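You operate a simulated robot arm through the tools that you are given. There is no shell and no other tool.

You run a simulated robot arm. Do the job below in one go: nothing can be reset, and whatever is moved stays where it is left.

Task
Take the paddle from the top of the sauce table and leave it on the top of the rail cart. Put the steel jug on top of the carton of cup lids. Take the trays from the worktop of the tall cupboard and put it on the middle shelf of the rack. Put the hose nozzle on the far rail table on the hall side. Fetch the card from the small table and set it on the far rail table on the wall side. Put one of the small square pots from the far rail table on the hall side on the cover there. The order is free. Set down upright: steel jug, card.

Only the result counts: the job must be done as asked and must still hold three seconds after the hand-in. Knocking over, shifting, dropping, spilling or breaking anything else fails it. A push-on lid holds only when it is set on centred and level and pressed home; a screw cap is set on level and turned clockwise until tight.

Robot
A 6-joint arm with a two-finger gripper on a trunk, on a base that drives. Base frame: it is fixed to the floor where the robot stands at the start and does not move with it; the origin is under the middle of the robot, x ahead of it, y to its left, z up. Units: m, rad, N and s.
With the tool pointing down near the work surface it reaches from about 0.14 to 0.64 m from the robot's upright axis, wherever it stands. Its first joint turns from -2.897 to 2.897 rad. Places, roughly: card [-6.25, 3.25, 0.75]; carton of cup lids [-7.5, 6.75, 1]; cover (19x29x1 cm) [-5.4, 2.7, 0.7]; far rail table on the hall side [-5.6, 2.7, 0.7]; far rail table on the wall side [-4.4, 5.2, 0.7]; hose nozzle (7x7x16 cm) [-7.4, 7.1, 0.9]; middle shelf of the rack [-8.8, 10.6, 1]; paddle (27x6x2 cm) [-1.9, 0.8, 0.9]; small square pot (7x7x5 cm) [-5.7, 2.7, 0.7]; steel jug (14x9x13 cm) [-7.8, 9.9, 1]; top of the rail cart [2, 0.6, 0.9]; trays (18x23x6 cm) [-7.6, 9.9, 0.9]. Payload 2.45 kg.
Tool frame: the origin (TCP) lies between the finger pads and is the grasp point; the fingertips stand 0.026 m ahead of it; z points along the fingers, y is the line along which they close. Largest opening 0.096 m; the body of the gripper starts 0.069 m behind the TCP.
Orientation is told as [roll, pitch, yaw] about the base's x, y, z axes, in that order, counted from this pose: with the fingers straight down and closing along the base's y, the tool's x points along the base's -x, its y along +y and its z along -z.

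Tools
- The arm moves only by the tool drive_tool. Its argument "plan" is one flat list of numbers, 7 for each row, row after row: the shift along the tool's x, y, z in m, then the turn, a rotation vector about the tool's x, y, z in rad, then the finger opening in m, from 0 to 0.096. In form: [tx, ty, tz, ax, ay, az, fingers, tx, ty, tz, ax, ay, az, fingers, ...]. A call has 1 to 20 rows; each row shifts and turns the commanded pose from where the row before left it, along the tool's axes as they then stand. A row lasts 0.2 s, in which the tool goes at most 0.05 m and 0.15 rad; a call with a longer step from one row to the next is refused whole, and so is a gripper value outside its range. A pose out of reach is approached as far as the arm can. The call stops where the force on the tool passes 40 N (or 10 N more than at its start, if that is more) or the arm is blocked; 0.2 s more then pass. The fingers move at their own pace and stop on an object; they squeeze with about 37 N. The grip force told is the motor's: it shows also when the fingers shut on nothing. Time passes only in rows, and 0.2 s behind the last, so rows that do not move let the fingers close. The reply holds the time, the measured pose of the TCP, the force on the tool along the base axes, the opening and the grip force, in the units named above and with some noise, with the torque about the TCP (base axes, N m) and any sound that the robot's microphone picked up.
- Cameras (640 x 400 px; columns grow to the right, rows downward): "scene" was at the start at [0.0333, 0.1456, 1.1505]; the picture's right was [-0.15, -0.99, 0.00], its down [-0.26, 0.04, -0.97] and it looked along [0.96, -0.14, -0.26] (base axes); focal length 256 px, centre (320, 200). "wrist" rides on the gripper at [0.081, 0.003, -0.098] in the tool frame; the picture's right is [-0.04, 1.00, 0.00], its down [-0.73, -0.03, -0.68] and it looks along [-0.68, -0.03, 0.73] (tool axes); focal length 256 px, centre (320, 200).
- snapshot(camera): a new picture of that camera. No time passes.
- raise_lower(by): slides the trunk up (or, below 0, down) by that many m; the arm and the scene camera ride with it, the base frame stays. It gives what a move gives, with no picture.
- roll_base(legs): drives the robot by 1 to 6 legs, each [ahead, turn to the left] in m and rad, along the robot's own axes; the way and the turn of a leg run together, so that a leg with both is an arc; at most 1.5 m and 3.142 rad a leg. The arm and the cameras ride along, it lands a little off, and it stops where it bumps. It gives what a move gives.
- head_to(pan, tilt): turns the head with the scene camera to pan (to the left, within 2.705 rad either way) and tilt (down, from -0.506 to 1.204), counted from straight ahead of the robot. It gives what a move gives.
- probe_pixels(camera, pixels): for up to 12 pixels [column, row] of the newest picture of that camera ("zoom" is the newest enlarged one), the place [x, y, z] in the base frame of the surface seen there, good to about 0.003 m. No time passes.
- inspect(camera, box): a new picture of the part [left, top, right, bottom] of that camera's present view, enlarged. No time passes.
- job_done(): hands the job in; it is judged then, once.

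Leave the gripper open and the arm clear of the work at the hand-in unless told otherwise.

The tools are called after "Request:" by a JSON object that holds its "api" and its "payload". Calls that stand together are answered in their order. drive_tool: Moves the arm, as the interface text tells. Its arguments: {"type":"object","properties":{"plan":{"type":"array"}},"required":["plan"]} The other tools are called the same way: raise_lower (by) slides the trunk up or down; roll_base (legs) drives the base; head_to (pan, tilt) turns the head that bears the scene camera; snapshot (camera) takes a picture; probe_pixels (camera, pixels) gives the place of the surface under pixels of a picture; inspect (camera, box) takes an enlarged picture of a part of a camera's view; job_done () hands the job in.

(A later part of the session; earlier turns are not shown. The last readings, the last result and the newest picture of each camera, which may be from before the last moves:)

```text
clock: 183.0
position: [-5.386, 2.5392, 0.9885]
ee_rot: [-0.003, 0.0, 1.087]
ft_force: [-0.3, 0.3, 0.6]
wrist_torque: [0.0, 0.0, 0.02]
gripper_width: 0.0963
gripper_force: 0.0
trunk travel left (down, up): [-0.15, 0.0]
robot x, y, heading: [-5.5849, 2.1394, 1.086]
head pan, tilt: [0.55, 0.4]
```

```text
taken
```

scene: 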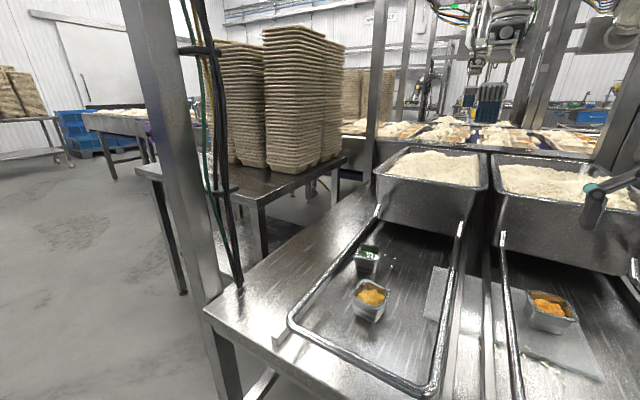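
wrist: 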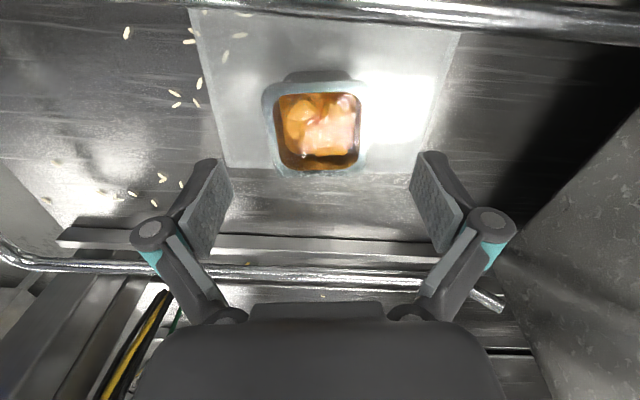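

Next the card. Back out, drive around the left post to about (-6.72,2.5), and face the small table.

Request:
{"api": "roll_base", "payload": {"legs": [[-0.42, 0], [0, 1.41], [1.18, 0], [0, -1.39]]}}

Request:
{"api": "head_to", "payload": {"pan": -0.1, "tilt": 0.4}}

Request:
{"api": "snapshot", "payload": {"camera": "scene"}}

```text
clock: 198.0
position: [-6.56, 2.8837, 0.9876]
ee_rot: [-0.001, -0.001, 1.138]
ft_force: [-0.9, -0.5, -0.2]
wrist_torque: [0.0, 0.02, 0.0]
gripper_width: 0.0961
gripper_force: 0.1
trunk travel left (down, up): [-0.15, 0.0]
robot x, y, heading: [-6.7385, 2.4748, 1.136]
head pan, tilt: [0.55, 0.4]
```

```text
clock: 199.1
position: [-6.5593, 2.8839, 0.9863]
ee_rot: [0.0, -0.003, 1.139]
ft_force: [-1.3, 0.8, 0.3]
wrist_torque: [0.02, 0.01, 0.01]
gripper_width: 0.0961
gripper_force: 0.0
trunk travel left (down, up): [-0.15, 0.0]
robot x, y, heading: [-6.7381, 2.4714, 1.14]
head pan, tilt: [-0.099, 0.4]
```

```text
taken
```

scene: 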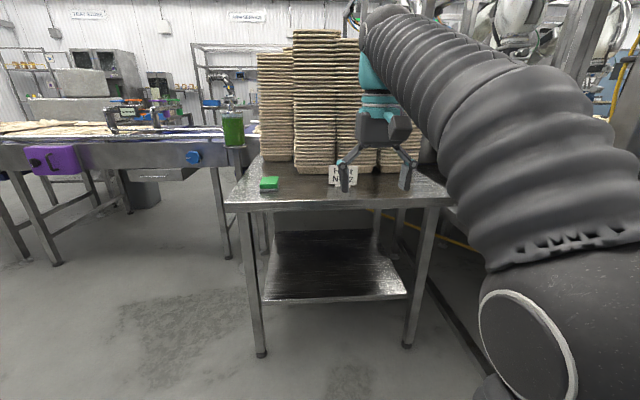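

The card stands at (343,175) just in front of the stacks. Zoom and probe.

Request:
{"api": "inspect", "payload": {"camera": "scene", "box": [220, 130, 460, 230]}}

Request:
{"api": "probe_pixels", "payload": {"camera": "scene", "pixels": [[331, 170], [331, 180], [356, 170], [356, 180], [343, 167], [230, 200], [445, 195], [269, 182], [320, 165], [368, 165], [330, 190], [300, 160]]}}

```text
2.67 times, centred on (340, 180) of scene
```

zoom: 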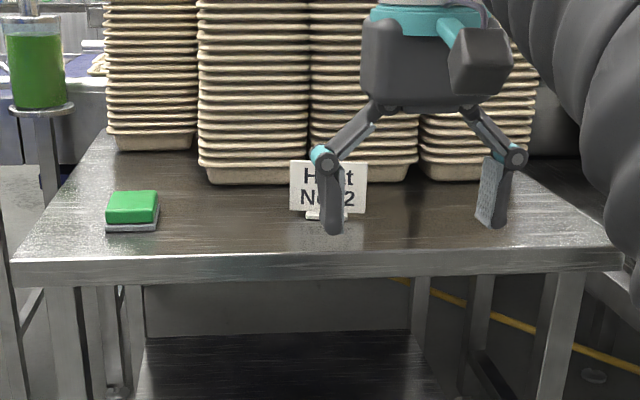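

```text
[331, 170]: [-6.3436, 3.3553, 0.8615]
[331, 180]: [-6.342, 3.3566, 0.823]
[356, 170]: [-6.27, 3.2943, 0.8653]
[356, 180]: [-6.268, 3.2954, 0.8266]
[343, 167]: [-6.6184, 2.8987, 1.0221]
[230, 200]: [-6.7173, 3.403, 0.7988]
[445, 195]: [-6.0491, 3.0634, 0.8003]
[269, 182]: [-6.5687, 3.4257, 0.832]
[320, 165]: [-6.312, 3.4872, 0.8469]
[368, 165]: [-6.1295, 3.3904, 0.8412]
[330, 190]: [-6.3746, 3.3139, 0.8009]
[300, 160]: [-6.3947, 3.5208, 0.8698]
```

Card: centre (-6.306,3.325), ~9.6 cm wide, face along -0.69 rad, top ≈0.88, table 0.80; stack is 12 cm behind. Drive 0.46 m closer.

Request:
{"api": "roll_base", "payload": {"legs": [[0, -0.037], [0.46, 0]]}}

Request:
{"api": "head_to", "payload": {"pan": 0.0, "tilt": 0.6}}

Request:
{"api": "snapshot", "payload": {"camera": "scene"}}

Request:
{"api": "snapshot", "payload": {"camera": "wrist"}}

```text
clock: 202.2
position: [-6.3248, 3.2915, 0.9871]
ee_rot: [-0.002, -0.001, 1.091]
ft_force: [-0.7, 0.2, 0.5]
wrist_torque: [0.03, -0.01, 0.0]
gripper_width: 0.096
gripper_force: 0.0
trunk travel left (down, up): [-0.15, 0.0]
robot x, y, heading: [-6.5239, 2.887, 1.086]
head pan, tilt: [-0.099, 0.4]
```

```text
clock: 203.0
position: [-6.3238, 3.2913, 0.9873]
ee_rot: [0.0, -0.002, 1.09]
ft_force: [0.3, 0.4, -0.2]
wrist_torque: [-0.04, -0.01, -0.03]
gripper_width: 0.0959
gripper_force: 0.0
trunk travel left (down, up): [-0.15, 0.0]
robot x, y, heading: [-6.5243, 2.8894, 1.085]
head pan, tilt: [0.0, 0.6]
```

```text
taken
```

scene: 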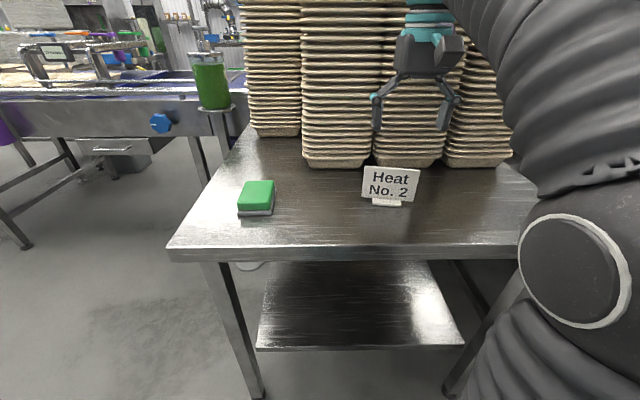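

```text
taken
```

wrist: 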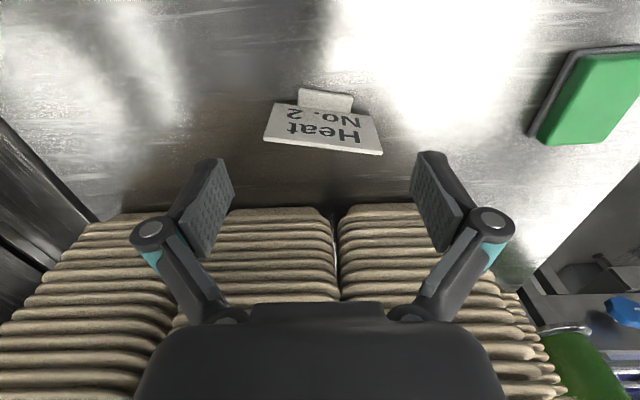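

The card leans slightly on a little foot. Probe its corners and foot, with an enlarged picture.

Request:
{"api": "inspect", "payload": {"camera": "wrist", "box": [240, 70, 410, 176]}}

Request:
{"api": "inspect", "payload": {"camera": "scene", "box": [350, 155, 430, 215]}}

Request:
{"api": "probe_pixels", "payload": {"camera": "scene", "pixels": [[364, 168], [391, 168], [418, 170], [362, 195], [390, 196], [416, 198], [388, 203], [400, 203], [375, 201], [390, 180]]}}

Request:
{"api": "probe_pixels", "payload": {"camera": "wrist", "pixels": [[266, 139], [325, 145], [380, 151], [272, 108], [372, 118], [325, 120], [300, 95], [350, 97], [325, 100], [325, 200], [380, 200]]}}

```text
3.76 times, centred on (325, 123) of wrist
```

zoom: 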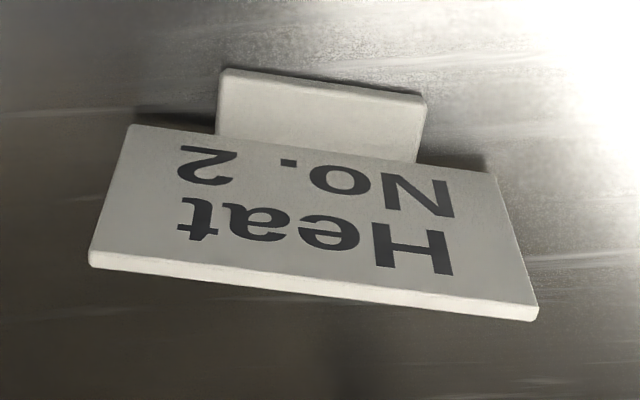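

```text
6.67 times, centred on (390, 185) of scene
```

zoom: 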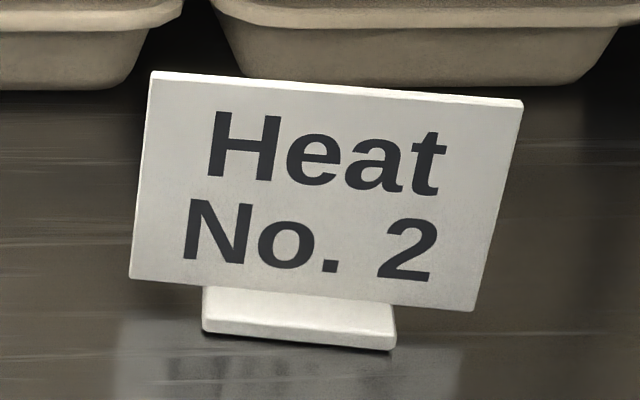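

```text
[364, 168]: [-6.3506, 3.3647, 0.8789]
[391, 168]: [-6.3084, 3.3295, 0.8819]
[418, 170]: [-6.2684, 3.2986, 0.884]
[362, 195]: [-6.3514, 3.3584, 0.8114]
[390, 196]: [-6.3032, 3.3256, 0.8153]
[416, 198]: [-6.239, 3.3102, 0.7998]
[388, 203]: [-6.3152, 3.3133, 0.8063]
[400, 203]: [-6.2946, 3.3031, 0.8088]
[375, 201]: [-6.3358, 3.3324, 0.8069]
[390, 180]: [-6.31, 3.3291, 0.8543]
```

```text
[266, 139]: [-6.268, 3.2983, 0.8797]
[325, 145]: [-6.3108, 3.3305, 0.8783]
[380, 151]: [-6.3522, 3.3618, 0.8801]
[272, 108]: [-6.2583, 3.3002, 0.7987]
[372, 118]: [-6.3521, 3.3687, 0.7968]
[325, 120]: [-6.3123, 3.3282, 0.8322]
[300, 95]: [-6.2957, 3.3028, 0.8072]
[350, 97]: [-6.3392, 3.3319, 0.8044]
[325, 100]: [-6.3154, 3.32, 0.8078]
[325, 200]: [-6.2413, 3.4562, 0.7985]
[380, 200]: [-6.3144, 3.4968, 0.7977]
```

The card is a thin vertical plate on a flat foot, angle −0.65 rad, centre (-6.310,3.331). Move above it, turn the hand −1.40 rad so the fingers close across its thickness, then look.

Request:
{"api": "drive_tool", "payload": {"plan": [-0.042, 0.0061, 0, 0, 0, 0, 0.096, 0, 0, 0, 0, 0, -0.14, 0.096, 0, 0, 0, 0, 0, -0.14, 0.096, 0, 0, 0, 0, 0, -0.14, 0.096, 0, 0, 0, 0, 0, -0.14, 0.096, 0, 0, 0, 0, 0, -0.14, 0.096, 0, 0, 0, 0, 0, -0.14, 0.096, 0, 0, 0, 0, 0, -0.14, 0.096, 0, 0, 0, 0, 0, -0.14, 0.096, 0, 0, 0, 0, 0, -0.14, 0.096, 0, 0, 0, 0, 0, -0.14, 0.096, 0, 0, 0, 0, 0, 0, 0.096]}}

Request:
{"api": "snapshot", "payload": {"camera": "wrist"}}

Request:
{"api": "snapshot", "payload": {"camera": "scene"}}

```text
clock: 205.6
position: [-6.3096, 3.3318, 0.9867]
ee_rot: [-0.001, 0.0, 2.491]
ft_force: [0.7, -0.9, -0.5]
wrist_torque: [0.02, 0.0, 0.0]
gripper_width: 0.096
gripper_force: 0.0
trunk travel left (down, up): [-0.15, 0.0]
robot x, y, heading: [-6.5262, 2.891, 1.09]
head pan, tilt: [0.0, 0.6]
```

```text
taken
```

wrist: 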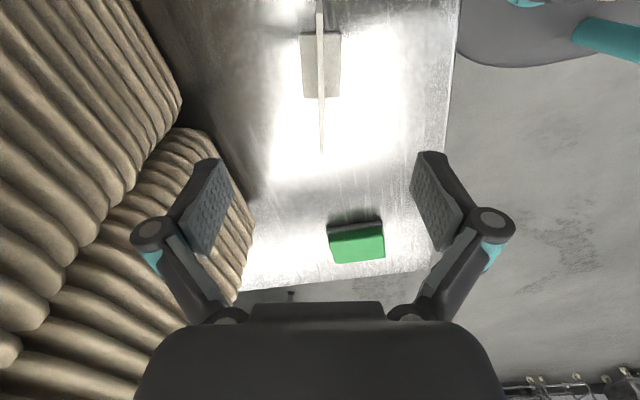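

```text
taken
```

scene: 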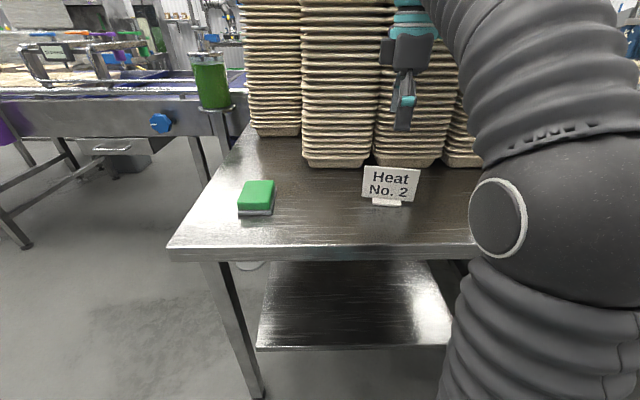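

The card is exactly edge-on between the fingers. Narrow the opening to 6 cm and descend 13.3 cm.

Request:
{"api": "drive_tool", "payload": {"plan": [0, 0, 0.03, 0, 0, 0, 0.06, 0, 0, 0.03, 0, 0, 0, 0.06, 0, 0, 0.03, 0, 0, 0, 0.06, 0, 0, 0.02, 0, 0, 0, 0.06, 0, 0, 0.012, 0, 0, 0, 0.06, 0, 0, 0.011, 0, 0, 0, 0.06, 0, 0, 0, 0, 0, 0, 0.06]}}

Request:
{"api": "snapshot", "payload": {"camera": "wrist"}}

Request:
{"api": "snapshot", "payload": {"camera": "scene"}}

```text
clock: 207.2
position: [-6.3101, 3.3319, 0.8542]
ee_rot: [-0.001, 0.001, 2.491]
ft_force: [0.0, 0.7, 0.4]
wrist_torque: [0.04, 0.01, -0.03]
gripper_width: 0.0597
gripper_force: 0.0
trunk travel left (down, up): [-0.15, 0.0]
robot x, y, heading: [-6.5262, 2.8927, 1.088]
head pan, tilt: [0.0, 0.6]
```

```text
taken
```

wrist: 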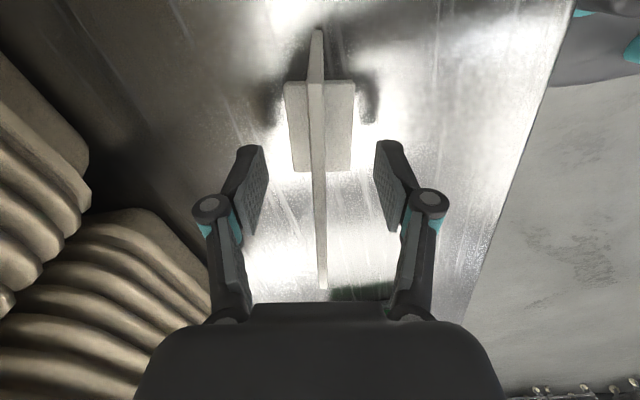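

```text
taken
```

scene: 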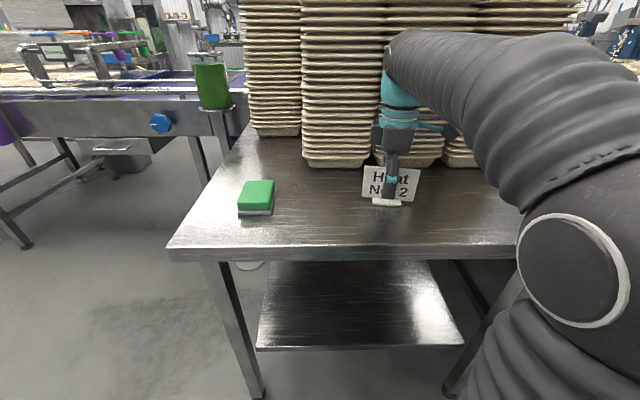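

Centred. Close on the card.

Request:
{"api": "drive_tool", "payload": {"plan": [0, 0, 0, 0, 0, 0, 0.03, 0, 0, 0, 0, 0, 0, 0.01, 0, 0, 0, 0, 0, 0, 0.0, 0, 0, 0, 0, 0, 0, 0.0, 0, 0, 0, 0, 0, 0, 0.0]}}

```text
clock: 208.4
position: [-6.3106, 3.3306, 0.8544]
ee_rot: [-0.002, 0.002, 2.489]
ft_force: [-0.6, 0.0, -0.6]
wrist_torque: [-0.03, 0.02, 0.02]
gripper_width: 0.0283
gripper_force: 37.3
trunk travel left (down, up): [-0.15, 0.0]
robot x, y, heading: [-6.5232, 2.889, 1.086]
head pan, tilt: [0.0, 0.6]
```

The fingers stopped at 28 mm (the foot's depth counts). Lift and check.

Request:
{"api": "drive_tool", "payload": {"plan": [0, 0, -0.01, 0, 0, 0, 0.0, 0, 0, -0.03, 0, 0, 0, 0.0, 0, 0, -0.03, 0, 0, 0, 0.0, 0, 0, 0, 0, 0, 0, 0.0]}}

Request:
{"api": "snapshot", "payload": {"camera": "wrist"}}

Request:
{"api": "snapshot", "payload": {"camera": "scene"}}

```text
clock: 209.4
position: [-6.3102, 3.3323, 0.9236]
ee_rot: [-0.002, 0.002, 2.491]
ft_force: [1.3, 0.4, -0.6]
wrist_torque: [-0.01, -0.03, 0.02]
gripper_width: 0.0284
gripper_force: 37.2
trunk travel left (down, up): [-0.15, 0.0]
robot x, y, heading: [-6.5246, 2.8898, 1.088]
head pan, tilt: [0.0, 0.6]
```

```text
taken
```

wrist: 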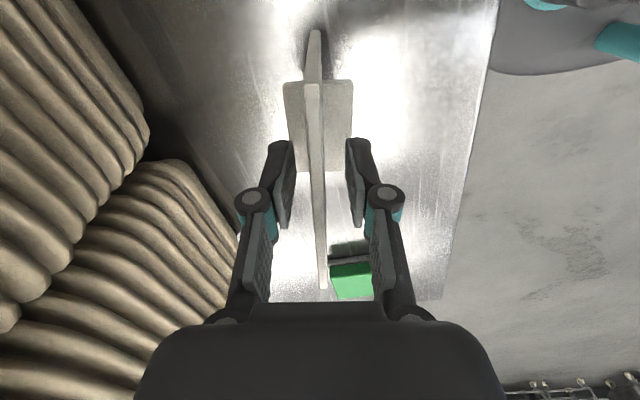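

```text
taken
```

scene: 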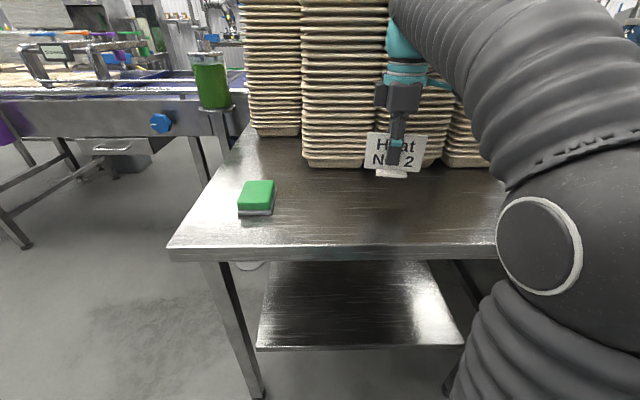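

Held. Raise and draw it in, then look left for a way around the line to the wall side.

Request:
{"api": "drive_tool", "payload": {"plan": [0.003, 0.02, -0.03, 0, 0, 0, 0.0, 0.003, 0.02, -0.02, 0, 0, 0, 0.0, 0.003, 0.02, 0, 0, 0, 0, 0.0, 0, 0, 0, 0, 0, 0, 0.0]}}

Request:
{"api": "head_to", "payload": {"pan": 0.7, "tilt": 0.2}}

Request:
{"api": "snapshot", "payload": {"camera": "scene"}}

Request:
{"api": "head_to", "payload": {"pan": 1.6, "tilt": 0.2}}

Request:
{"api": "snapshot", "payload": {"camera": "scene"}}

```text
clock: 210.4
position: [-6.3407, 3.2803, 0.9739]
ee_rot: [-0.001, 0.002, 2.489]
ft_force: [0.2, -0.1, -0.7]
wrist_torque: [0.0, 0.0, 0.0]
gripper_width: 0.028
gripper_force: 37.0
trunk travel left (down, up): [-0.15, 0.0]
robot x, y, heading: [-6.5248, 2.8876, 1.09]
head pan, tilt: [0.0, 0.6]
```

```text
clock: 211.4
position: [-6.3403, 3.2796, 0.9745]
ee_rot: [-0.002, 0.002, 2.491]
ft_force: [0.5, 0.2, -0.6]
wrist_torque: [-0.02, -0.01, -0.03]
gripper_width: 0.0282
gripper_force: 36.4
trunk travel left (down, up): [-0.15, 0.0]
robot x, y, heading: [-6.526, 2.8907, 1.091]
head pan, tilt: [0.7, 0.201]
```

```text
taken
```

scene: 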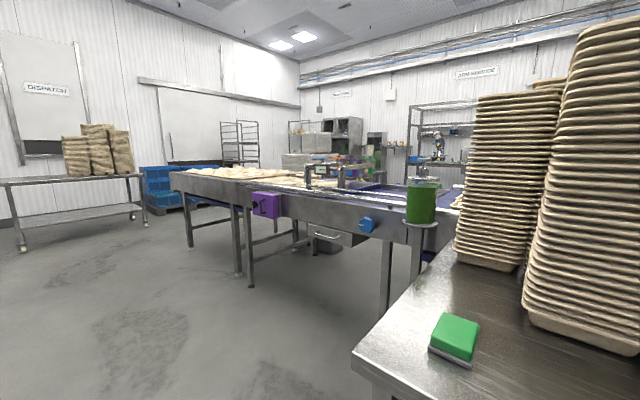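

```text
clock: 212.7
position: [-6.3399, 3.2796, 0.9734]
ee_rot: [-0.002, 0.001, 2.489]
ft_force: [-0.4, -0.1, -0.2]
wrist_torque: [0.01, -0.03, -0.01]
gripper_width: 0.0279
gripper_force: 36.6
trunk travel left (down, up): [-0.15, 0.0]
robot x, y, heading: [-6.5255, 2.8914, 1.09]
head pan, tilt: [1.6, 0.201]
```

```text
taken
```

scene: 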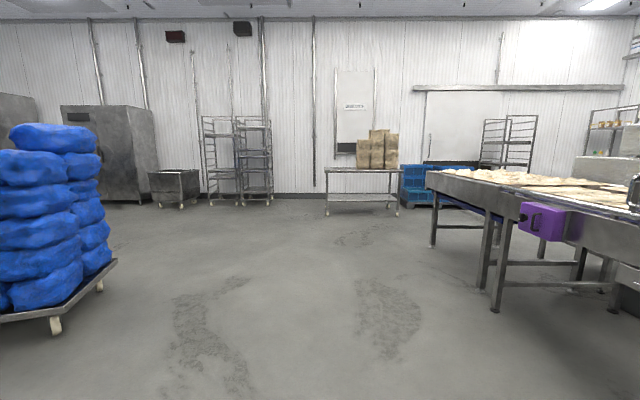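

The line ends at about (430,180) here; blue crates stand beyond. Probe the gap.

Request:
{"api": "probe_pixels", "payload": {"camera": "scene", "pixels": [[433, 245], [428, 180], [408, 208], [480, 290], [495, 310], [520, 208], [398, 214], [328, 214], [440, 213], [415, 195], [505, 165], [460, 208]]}}

Request:
{"api": "inspect", "payload": {"camera": "scene", "box": [390, 80, 640, 250]}}

```text
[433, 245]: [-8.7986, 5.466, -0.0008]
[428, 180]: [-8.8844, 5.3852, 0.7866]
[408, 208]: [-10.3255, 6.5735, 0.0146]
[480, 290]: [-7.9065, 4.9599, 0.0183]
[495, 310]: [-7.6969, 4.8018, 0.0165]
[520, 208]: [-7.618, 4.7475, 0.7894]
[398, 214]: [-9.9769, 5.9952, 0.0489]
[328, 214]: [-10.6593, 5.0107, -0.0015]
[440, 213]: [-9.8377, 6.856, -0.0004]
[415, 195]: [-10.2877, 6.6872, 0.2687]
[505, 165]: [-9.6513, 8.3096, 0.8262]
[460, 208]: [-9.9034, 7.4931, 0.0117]
```

```text
2.35 times, centred on (515, 165) of scene
```

zoom: 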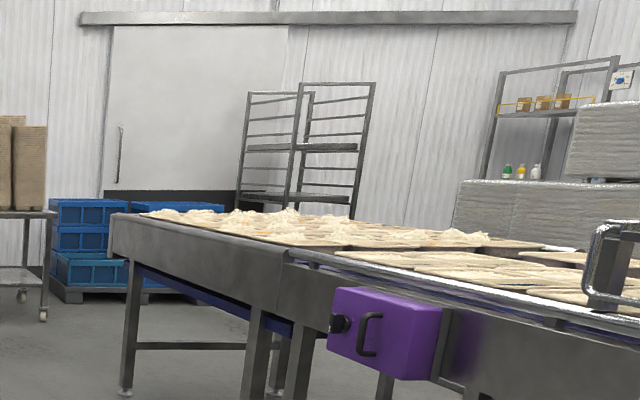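

The line ends near (-8.88,5.39); there's a ~1.3–1.5 m gap before the crates. I'll back away, then drive along the line to about (-9.69,5.10) and look.

Request:
{"api": "roll_base", "payload": {"legs": [[-0.45, 0], [0, 1.329], [1.35, 0], [1.35, 0]]}}

Request:
{"api": "head_to", "payload": {"pan": -0.5, "tilt": 0.3}}

Request:
{"api": "snapshot", "payload": {"camera": "scene"}}

Request:
{"api": "head_to", "payload": {"pan": 0.2, "tilt": 0.3}}

Request:
{"api": "snapshot", "payload": {"camera": "scene"}}

```text
clock: 231.3
position: [-9.0529, 4.5765, 0.9733]
ee_rot: [-0.002, 0.001, -2.476]
ft_force: [-0.7, -0.4, -0.6]
wrist_torque: [-0.02, 0.0, -0.02]
gripper_width: 0.0273
gripper_force: 36.8
trunk travel left (down, up): [-0.15, 0.0]
robot x, y, heading: [-8.7239, 4.3005, 2.407]
head pan, tilt: [1.6, 0.201]
```

```text
clock: 233.3
position: [-9.0539, 4.5768, 0.9733]
ee_rot: [-0.002, 0.003, -2.477]
ft_force: [0.2, -0.4, 0.4]
wrist_torque: [-0.01, -0.01, 0.02]
gripper_width: 0.0268
gripper_force: 37.1
trunk travel left (down, up): [-0.15, 0.0]
robot x, y, heading: [-8.7183, 4.3006, 2.409]
head pan, tilt: [-0.499, 0.3]
```

```text
taken
```

scene: 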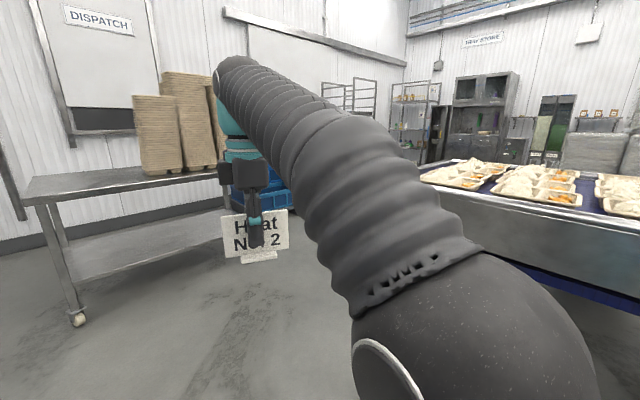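

```text
clock: 234.3
position: [-9.0525, 4.5761, 0.9742]
ee_rot: [-0.001, 0.004, -2.475]
ft_force: [0.5, 0.8, 0.0]
wrist_torque: [0.02, 0.02, 0.02]
gripper_width: 0.0268
gripper_force: 37.5
trunk travel left (down, up): [-0.15, 0.0]
robot x, y, heading: [-8.7214, 4.2993, 2.407]
head pan, tilt: [0.201, 0.3]
```

```text
taken
```

scene: 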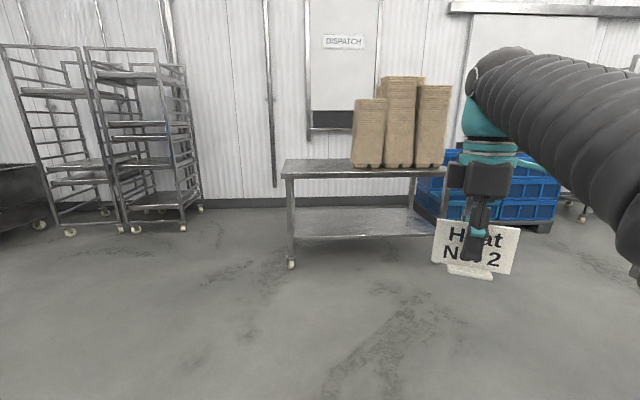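

Continue 1.15 m, then turn right to face through the gap and look.

Request:
{"api": "roll_base", "payload": {"legs": [[1.15, 0], [0, -1.3]]}}

Request:
{"api": "head_to", "payload": {"pan": 0.15, "tilt": 0.35}}

Request:
{"api": "snapshot", "payload": {"camera": "scene"}}

Request:
{"api": "head_to", "payload": {"pan": -0.7, "tilt": 0.3}}

Request:
{"api": "snapshot", "payload": {"camera": "scene"}}

```text
clock: 243.5
position: [-9.4305, 5.4731, 0.9732]
ee_rot: [-0.003, 0.0, 2.537]
ft_force: [0.0, -1.8, -0.7]
wrist_torque: [0.02, 0.01, 0.02]
gripper_width: 0.0268
gripper_force: 37.6
trunk travel left (down, up): [-0.15, 0.0]
robot x, y, heading: [-9.5916, 5.0738, 1.138]
head pan, tilt: [0.201, 0.3]
```

```text
clock: 244.1
position: [-9.4298, 5.4742, 0.9735]
ee_rot: [-0.002, 0.002, 2.538]
ft_force: [-0.9, 0.1, -0.2]
wrist_torque: [0.01, 0.01, 0.0]
gripper_width: 0.0263
gripper_force: 36.3
trunk travel left (down, up): [-0.15, 0.0]
robot x, y, heading: [-9.5951, 5.0771, 1.136]
head pan, tilt: [0.15, 0.351]
```

```text
taken
```

scene: 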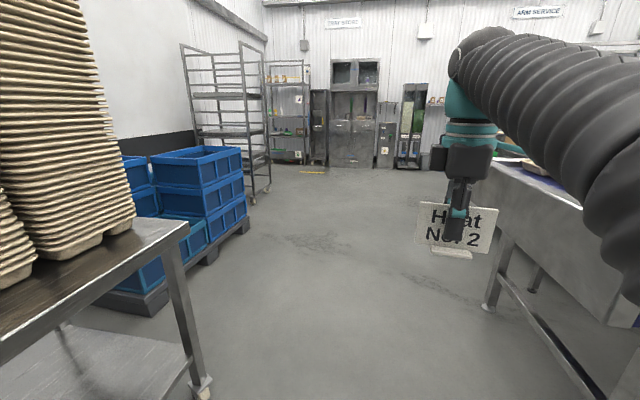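

```text
clock: 245.3
position: [-9.43, 5.4731, 0.9728]
ee_rot: [-0.002, 0.001, 2.537]
ft_force: [0.1, 0.4, 0.3]
wrist_torque: [0.02, 0.01, -0.03]
gripper_width: 0.0264
gripper_force: 37.1
trunk travel left (down, up): [-0.15, 0.0]
robot x, y, heading: [-9.597, 5.0741, 1.134]
head pan, tilt: [-0.7, 0.3]
```

```text
taken
```

scene: 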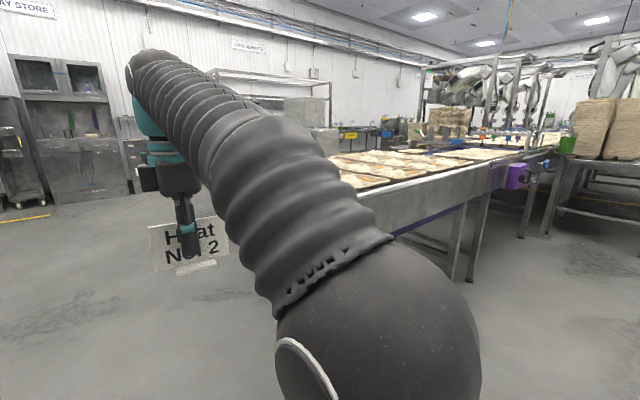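

Check the card in the hand with the wrist camera, and probe the gap's obstacles.

Request:
{"api": "snapshot", "payload": {"camera": "wrist"}}

Request:
{"api": "head_to", "payload": {"pan": 0.15, "tilt": 0.35}}

Request:
{"api": "snapshot", "payload": {"camera": "scene"}}

Request:
{"api": "probe_pixels", "payload": {"camera": "scene", "pixels": [[205, 390], [245, 235], [268, 195], [490, 305], [525, 165], [350, 165], [400, 168], [150, 300], [535, 285], [437, 205], [495, 215], [430, 250]]}}

```text
taken
```

wrist: 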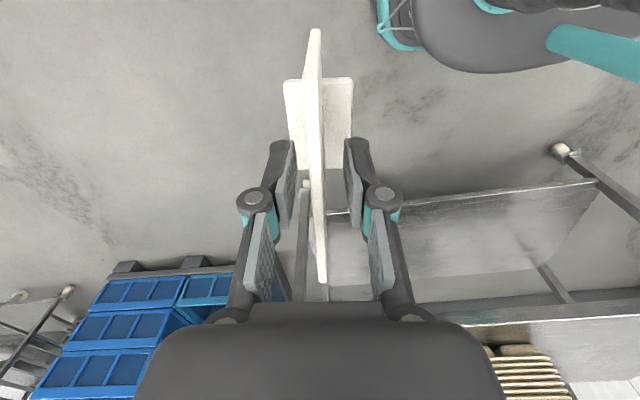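

```text
clock: 246.4
position: [-9.4292, 5.4735, 0.9732]
ee_rot: [-0.001, 0.002, 2.538]
ft_force: [-0.4, -1.3, -0.2]
wrist_torque: [0.03, -0.01, -0.02]
gripper_width: 0.0264
gripper_force: 37.5
trunk travel left (down, up): [-0.15, 0.0]
robot x, y, heading: [-9.597, 5.0745, 1.139]
head pan, tilt: [0.15, 0.351]
```

```text
taken
```

scene: 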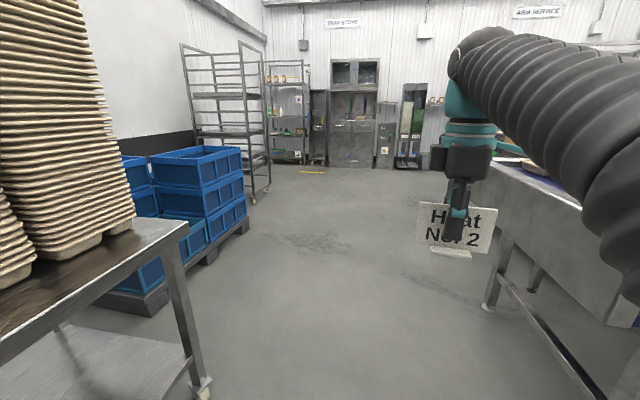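

```text
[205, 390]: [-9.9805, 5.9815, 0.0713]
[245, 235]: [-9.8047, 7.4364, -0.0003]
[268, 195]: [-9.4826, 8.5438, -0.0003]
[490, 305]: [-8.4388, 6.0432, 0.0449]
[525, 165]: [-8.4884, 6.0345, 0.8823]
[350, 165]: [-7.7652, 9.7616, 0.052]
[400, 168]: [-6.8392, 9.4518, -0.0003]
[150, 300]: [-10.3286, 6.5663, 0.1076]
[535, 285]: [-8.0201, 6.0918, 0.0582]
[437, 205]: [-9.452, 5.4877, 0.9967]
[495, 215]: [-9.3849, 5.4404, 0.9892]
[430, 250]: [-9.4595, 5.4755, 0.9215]
```

The way is clear: line corner at (-8.49,6.03) is 0.6 m to the right of my path. Drive 2.0 m forward and look to the right.

Request:
{"api": "roll_base", "payload": {"legs": [[1.0, 0], [1.0, 0]]}}

Request:
{"api": "head_to", "payload": {"pan": -1.3, "tilt": 0.3}}

Request:
{"api": "snapshot", "payload": {"camera": "scene"}}

Request:
{"api": "head_to", "payload": {"pan": -0.5, "tilt": 0.3}}

Request:
{"api": "snapshot", "payload": {"camera": "scene"}}

Request:
{"api": "head_to", "payload": {"pan": 0.2, "tilt": 0.3}}

Request:
{"api": "snapshot", "payload": {"camera": "scene"}}

```text
clock: 256.4
position: [-8.565, 7.2647, 0.9747]
ee_rot: [-0.002, 0.0, 2.516]
ft_force: [0.2, -0.1, -0.4]
wrist_torque: [-0.01, 0.0, 0.01]
gripper_width: 0.0258
gripper_force: 37.1
trunk travel left (down, up): [-0.15, 0.0]
robot x, y, heading: [-8.74, 6.869, 1.117]
head pan, tilt: [0.15, 0.351]
```

```text
clock: 257.9
position: [-8.5666, 7.2649, 0.9736]
ee_rot: [-0.001, 0.001, 2.517]
ft_force: [-0.6, -0.2, -0.5]
wrist_torque: [0.02, -0.01, 0.02]
gripper_width: 0.0259
gripper_force: 36.9
trunk travel left (down, up): [-0.15, 0.0]
robot x, y, heading: [-8.7381, 6.8682, 1.118]
head pan, tilt: [-1.3, 0.3]
```

```text
taken
```

scene: 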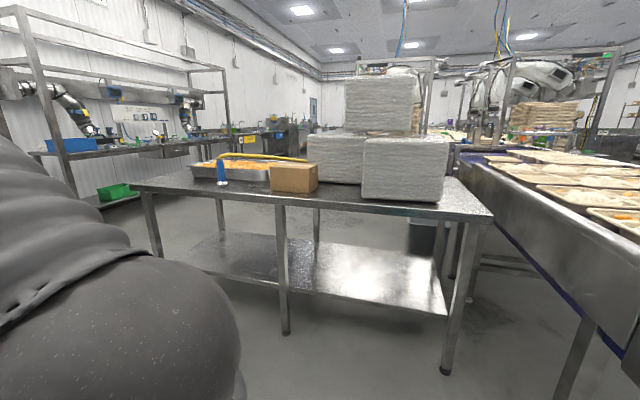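

```text
clock: 259.1
position: [-8.5661, 7.2639, 0.9731]
ee_rot: [-0.003, 0.001, 2.516]
ft_force: [0.4, 0.7, -0.2]
wrist_torque: [-0.01, -0.03, -0.05]
gripper_width: 0.0258
gripper_force: 36.0
trunk travel left (down, up): [-0.15, 0.0]
robot x, y, heading: [-8.7393, 6.8693, 1.116]
head pan, tilt: [-0.499, 0.3]
```

```text
taken
```

scene: 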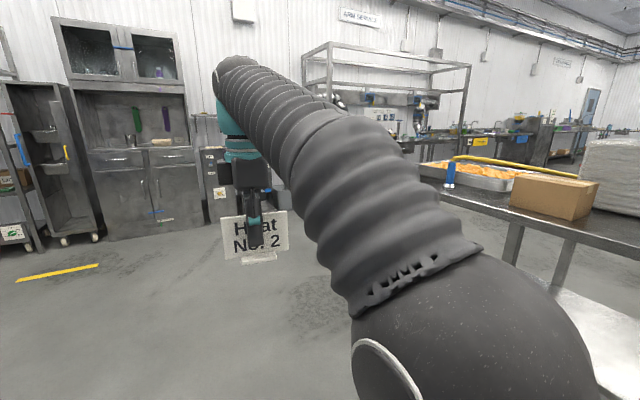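

```text
clock: 260.1
position: [-8.5655, 7.2649, 0.9737]
ee_rot: [-0.001, 0.002, 2.517]
ft_force: [0.0, -0.4, -0.7]
wrist_torque: [-0.02, -0.01, 0.02]
gripper_width: 0.0257
gripper_force: 37.2
trunk travel left (down, up): [-0.15, 0.0]
robot x, y, heading: [-8.7418, 6.8715, 1.113]
head pan, tilt: [0.201, 0.3]
```

```text
taken
```

scene: 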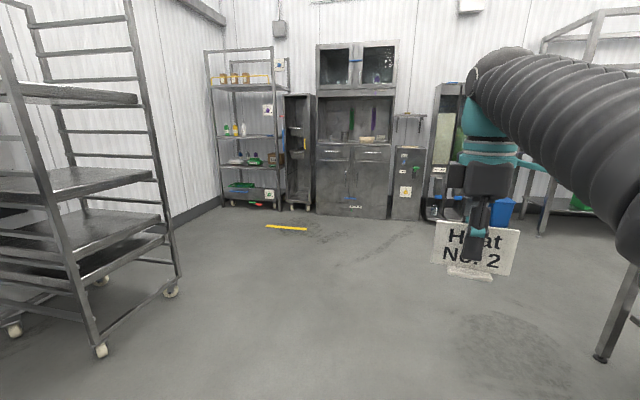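

I see the carton (brown box) with the blue nozzle on the table to the right, the tall cupboard and rack ahead. Now map the route right along the wall side with the head at −1.2.

Request:
{"api": "head_to", "payload": {"pan": -1.25, "tilt": 0.3}}

Request:
{"api": "snapshot", "payload": {"camera": "scene"}}

Request:
{"api": "probe_pixels", "payload": {"camera": "scene", "pixels": [[150, 185], [300, 330], [160, 255], [235, 165], [305, 170], [505, 205], [115, 200], [225, 135], [455, 370], [250, 215], [130, 190], [380, 180]]}}

Request:
{"api": "inspect", "payload": {"camera": "scene", "box": [100, 100, 400, 250]}}

```text
clock: 261.7
position: [-8.5661, 7.265, 0.9736]
ee_rot: [-0.002, 0.003, 2.517]
ft_force: [0.6, 0.4, -0.7]
wrist_torque: [-0.01, 0.0, 0.01]
gripper_width: 0.0256
gripper_force: 36.5
trunk travel left (down, up): [-0.15, 0.0]
robot x, y, heading: [-8.7396, 6.87, 1.119]
head pan, tilt: [-1.25, 0.3]
```

```text
taken
```

scene: 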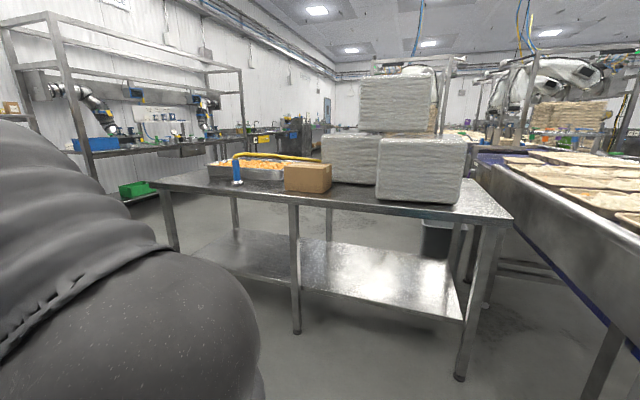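

```text
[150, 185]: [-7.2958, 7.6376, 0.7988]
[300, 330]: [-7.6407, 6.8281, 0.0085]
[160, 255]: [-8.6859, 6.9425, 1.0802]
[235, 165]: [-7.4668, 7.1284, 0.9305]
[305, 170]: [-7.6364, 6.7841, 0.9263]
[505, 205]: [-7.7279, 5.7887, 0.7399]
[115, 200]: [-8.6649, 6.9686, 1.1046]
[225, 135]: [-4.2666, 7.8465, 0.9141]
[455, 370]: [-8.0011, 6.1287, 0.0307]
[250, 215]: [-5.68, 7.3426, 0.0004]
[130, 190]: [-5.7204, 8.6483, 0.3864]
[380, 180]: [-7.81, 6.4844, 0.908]
```

```text
2.13 times, centred on (250, 175) of scene
```

zoom: 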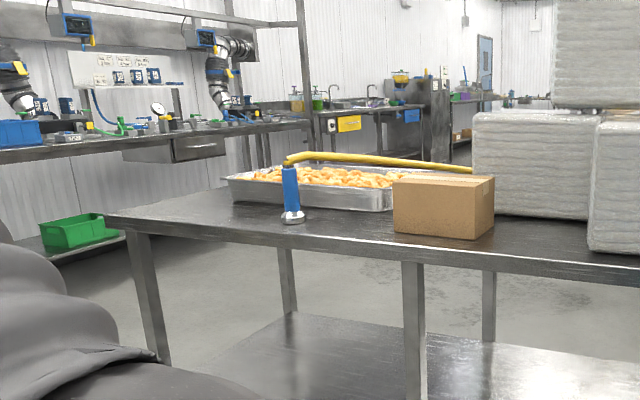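

The carton table's near-wall corner is at (-7.30,7.64); the service bench is further over. I'll go round via (-7.51,8.64), then along the wall-side aisle.

Request:
{"api": "roll_base", "payload": {"legs": [[0, -0.155], [1.08, 0], [1.08, 0], [0, -1.46], [1.4, 0]]}}

Request:
{"api": "head_to", "payload": {"pan": 0.3, "tilt": 0.3}}

Request:
{"api": "snapshot", "payload": {"camera": "scene"}}

Request:
{"api": "head_to", "payload": {"pan": -0.7, "tilt": 0.3}}

Request:
{"api": "snapshot", "payload": {"camera": "scene"}}

Request:
{"api": "snapshot", "payload": {"camera": "wrist"}}

```text
clock: 283.2
position: [-5.8906, 7.7064, 0.974]
ee_rot: [-0.001, 0.002, 0.888]
ft_force: [0.3, 0.3, -0.7]
wrist_torque: [-0.02, 0.01, -0.02]
gripper_width: 0.0244
gripper_force: 36.8
trunk travel left (down, up): [-0.15, 0.0]
robot x, y, heading: [-6.2781, 7.9026, -0.512]
head pan, tilt: [-1.25, 0.3]
```

```text
clock: 284.8
position: [-5.8917, 7.7071, 0.9748]
ee_rot: [-0.003, 0.003, 0.89]
ft_force: [0.3, 0.4, -1.4]
wrist_torque: [0.02, 0.03, 0.01]
gripper_width: 0.0244
gripper_force: 37.1
trunk travel left (down, up): [-0.15, 0.0]
robot x, y, heading: [-6.276, 7.9009, -0.513]
head pan, tilt: [0.3, 0.3]
```

```text
taken
```

scene: 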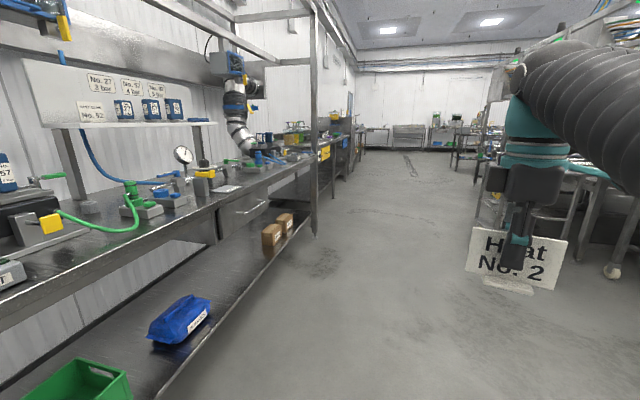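

```text
clock: 286.1
position: [-5.8909, 7.7073, 0.9737]
ee_rot: [-0.001, 0.002, 0.888]
ft_force: [0.1, -0.5, -0.7]
wrist_torque: [-0.01, -0.02, 0.02]
gripper_width: 0.0242
gripper_force: 37.4
trunk travel left (down, up): [-0.15, 0.0]
robot x, y, heading: [-6.2744, 7.9046, -0.514]
head pan, tilt: [-0.7, 0.3]
```

```text
taken
```

scene: 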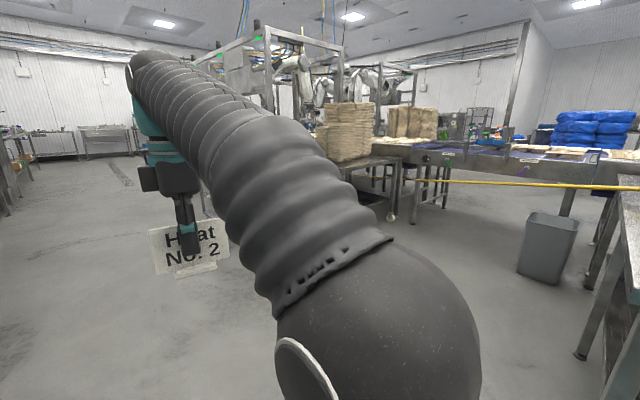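

```text
taken
```

wrist: 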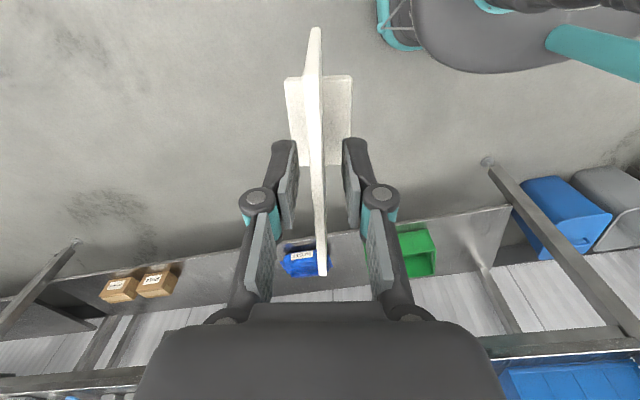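

The aisle ahead is clear. Drive 1.5 m + 1.0 m more and look right for the far wall-side rail table.

Request:
{"api": "roll_base", "payload": {"legs": [[1.3, 0], [1.1, 0]]}}

Request:
{"api": "head_to", "payload": {"pan": -1.6, "tilt": 0.35}}

Request:
{"api": "snapshot", "payload": {"camera": "scene"}}

```text
clock: 297.9
position: [-3.7934, 6.5043, 0.9732]
ee_rot: [-0.002, 0.002, 0.891]
ft_force: [-0.5, 0.4, 0.2]
wrist_torque: [0.02, 0.02, 0.04]
gripper_width: 0.0239
gripper_force: 37.7
trunk travel left (down, up): [-0.15, 0.0]
robot x, y, heading: [-4.1758, 6.6982, -0.512]
head pan, tilt: [-0.7, 0.3]
```

```text
clock: 299.1
position: [-3.7943, 6.5052, 0.9734]
ee_rot: [0.0, 0.003, 0.893]
ft_force: [-1.6, 0.1, -0.6]
wrist_torque: [0.02, 0.02, 0.01]
gripper_width: 0.0239
gripper_force: 36.7
trunk travel left (down, up): [-0.15, 0.0]
robot x, y, heading: [-4.1749, 6.7012, -0.509]
head pan, tilt: [-1.6, 0.351]
```

```text
taken
```

scene: 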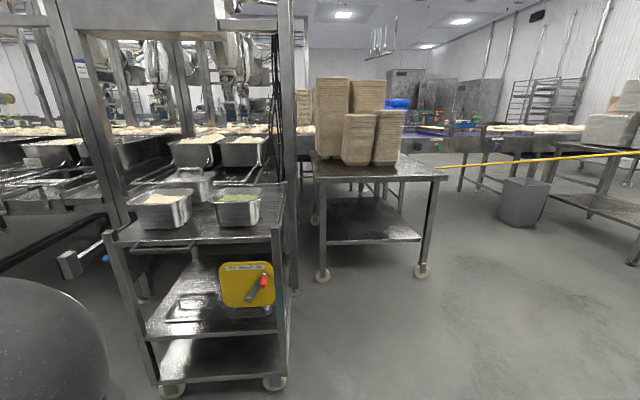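

The far wall-side rail table (bins at (215,150)) has a three-shelf wheeled cart in front of it. Probe the geometry.

Request:
{"api": "probe_pixels", "payload": {"camera": "scene", "pixels": [[110, 235], [285, 220], [250, 185], [160, 385], [275, 380], [215, 150], [120, 215], [298, 290], [225, 180], [150, 170], [290, 120], [90, 165]]}}

Request:
{"api": "inspect", "payload": {"camera": "scene", "box": [0, 90, 310, 280]}}

```text
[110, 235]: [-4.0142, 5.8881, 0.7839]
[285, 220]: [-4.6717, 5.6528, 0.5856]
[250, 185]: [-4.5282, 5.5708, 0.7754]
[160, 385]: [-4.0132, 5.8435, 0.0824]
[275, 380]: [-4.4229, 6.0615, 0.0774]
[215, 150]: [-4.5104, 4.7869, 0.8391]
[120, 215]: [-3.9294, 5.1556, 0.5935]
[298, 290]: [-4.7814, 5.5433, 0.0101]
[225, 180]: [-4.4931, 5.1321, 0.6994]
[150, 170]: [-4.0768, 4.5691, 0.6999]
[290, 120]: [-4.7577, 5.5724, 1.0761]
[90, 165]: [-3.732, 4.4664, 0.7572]
```

```text
2.06 times, centred on (155, 185) of scene
```

zoom: 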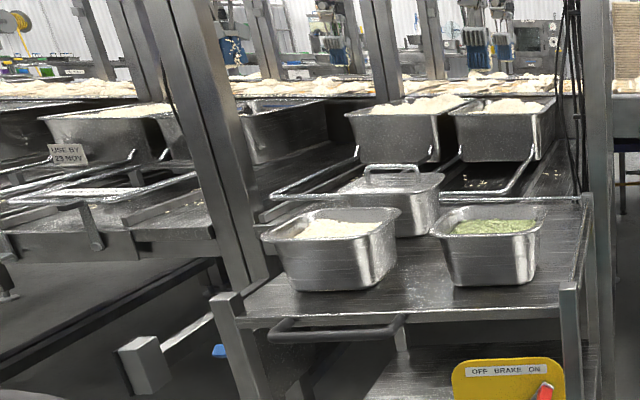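

The cart covers most of the front, leaving an opening on its left side (from here). I'll move to about (-3.54,5.98) and face the table beside the cart to look.

Request:
{"api": "roll_base", "payload": {"legs": [[0, -0.342], [0.96, 0], [0, -1.186]]}}

Request:
{"api": "head_to", "payload": {"pan": 0.0, "tilt": 0.45}}

Request:
{"api": "snapshot", "payload": {"camera": "scene"}}

Request:
{"api": "head_to", "payload": {"pan": -0.6, "tilt": 0.45}}

Request:
{"api": "snapshot", "payload": {"camera": "scene"}}

Request:
{"api": "snapshot", "payload": {"camera": "wrist"}}

```text
clock: 308.2
position: [-3.7047, 5.5823, 0.9725]
ee_rot: [-0.003, 0.002, -0.617]
ft_force: [0.2, -0.3, -0.3]
wrist_torque: [-0.02, 0.03, 0.02]
gripper_width: 0.0231
gripper_force: 37.0
trunk travel left (down, up): [-0.15, 0.0]
robot x, y, heading: [-3.533, 5.9768, -2.016]
head pan, tilt: [-1.6, 0.351]
```

```text
clock: 309.9
position: [-3.7032, 5.5821, 0.9737]
ee_rot: [-0.003, 0.003, -0.615]
ft_force: [-0.3, 0.2, -0.7]
wrist_torque: [0.03, -0.01, 0.0]
gripper_width: 0.0231
gripper_force: 37.3
trunk travel left (down, up): [-0.15, 0.0]
robot x, y, heading: [-3.5342, 5.9783, -2.02]
head pan, tilt: [0.0, 0.45]
```

```text
taken
```

scene: 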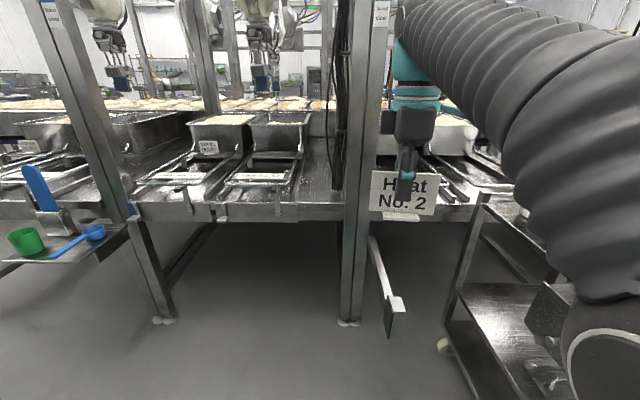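

```text
clock: 310.9
position: [-3.7043, 5.582, 0.9745]
ee_rot: [-0.003, 0.0, -0.617]
ft_force: [0.3, -0.6, -0.6]
wrist_torque: [0.0, 0.01, -0.01]
gripper_width: 0.023
gripper_force: 37.2
trunk travel left (down, up): [-0.15, 0.0]
robot x, y, heading: [-3.5326, 5.9801, -2.017]
head pan, tilt: [-0.6, 0.45]
```

```text
taken
```

scene: 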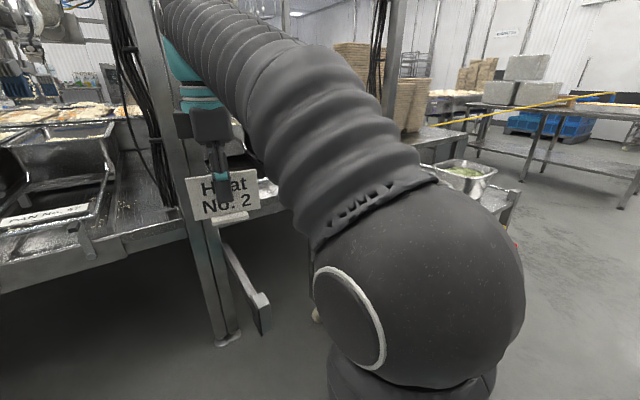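

```text
taken
```

wrist: 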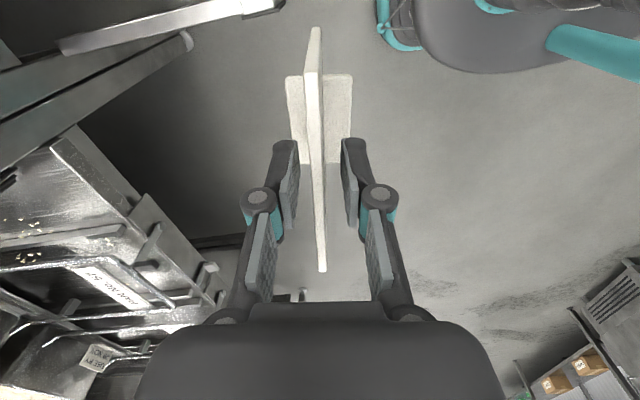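

Probe the post and the visible part of the far table from a middle pan.

Request:
{"api": "head_to", "payload": {"pan": -0.2, "tilt": 0.45}}

Request:
{"api": "snapshot", "payload": {"camera": "scene"}}

Request:
{"api": "inspect", "payload": {"camera": "scene", "box": [270, 100, 470, 300]}}

```text
clock: 311.7
position: [-3.704, 5.5823, 0.9729]
ee_rot: [-0.002, 0.001, -0.617]
ft_force: [-0.5, 0.7, 0.0]
wrist_torque: [-0.02, -0.02, 0.03]
gripper_width: 0.0229
gripper_force: 37.1
trunk travel left (down, up): [-0.15, 0.0]
robot x, y, heading: [-3.5322, 5.9787, -2.016]
head pan, tilt: [-0.201, 0.45]
```

```text
taken
```

scene: 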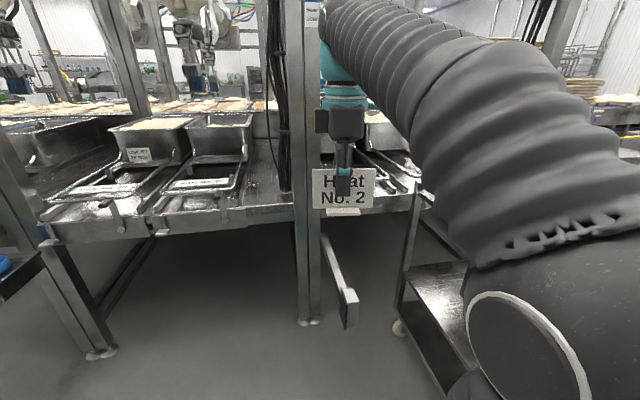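

```text
2.00 times, centred on (370, 200) of scene
```

zoom: 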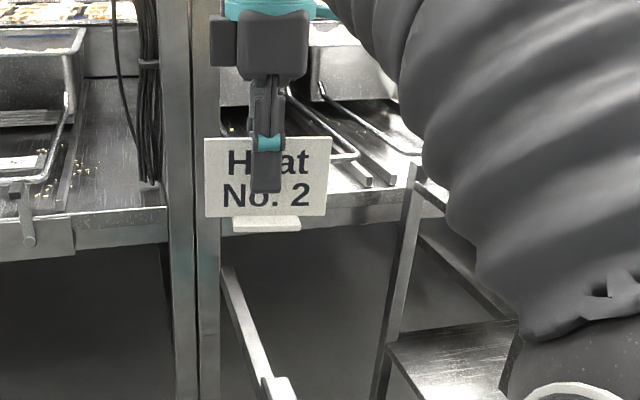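

Request:
{"api": "probe_pixels", "payload": {"camera": "scene", "pixels": [[310, 322], [316, 200], [349, 320], [345, 300], [400, 330], [418, 185], [370, 212], [390, 205], [300, 215], [250, 225], [365, 165], [415, 255]]}}

Request:
{"api": "probe_pixels", "payload": {"camera": "zoom", "pixels": [[340, 210], [345, 190], [370, 180], [395, 195], [340, 155], [365, 160], [420, 150], [230, 100], [225, 205], [240, 80], [410, 175], [300, 110]]}}

```text
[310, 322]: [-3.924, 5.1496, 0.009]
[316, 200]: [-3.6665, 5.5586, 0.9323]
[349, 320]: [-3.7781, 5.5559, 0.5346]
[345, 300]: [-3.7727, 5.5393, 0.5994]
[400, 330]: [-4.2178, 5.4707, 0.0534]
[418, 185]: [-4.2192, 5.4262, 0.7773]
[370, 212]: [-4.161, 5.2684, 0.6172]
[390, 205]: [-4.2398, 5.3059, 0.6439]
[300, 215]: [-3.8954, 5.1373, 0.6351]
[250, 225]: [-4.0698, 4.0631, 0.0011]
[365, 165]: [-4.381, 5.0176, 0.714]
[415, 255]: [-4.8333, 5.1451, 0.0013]
```

```text
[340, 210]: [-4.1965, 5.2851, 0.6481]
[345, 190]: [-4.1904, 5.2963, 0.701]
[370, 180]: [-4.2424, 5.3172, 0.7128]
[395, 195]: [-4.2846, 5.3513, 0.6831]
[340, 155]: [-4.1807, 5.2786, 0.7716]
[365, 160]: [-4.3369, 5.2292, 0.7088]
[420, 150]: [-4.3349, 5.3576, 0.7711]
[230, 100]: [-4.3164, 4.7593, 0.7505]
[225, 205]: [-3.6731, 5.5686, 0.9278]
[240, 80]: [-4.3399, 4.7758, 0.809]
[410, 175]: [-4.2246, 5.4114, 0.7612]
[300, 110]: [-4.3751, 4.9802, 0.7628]
```

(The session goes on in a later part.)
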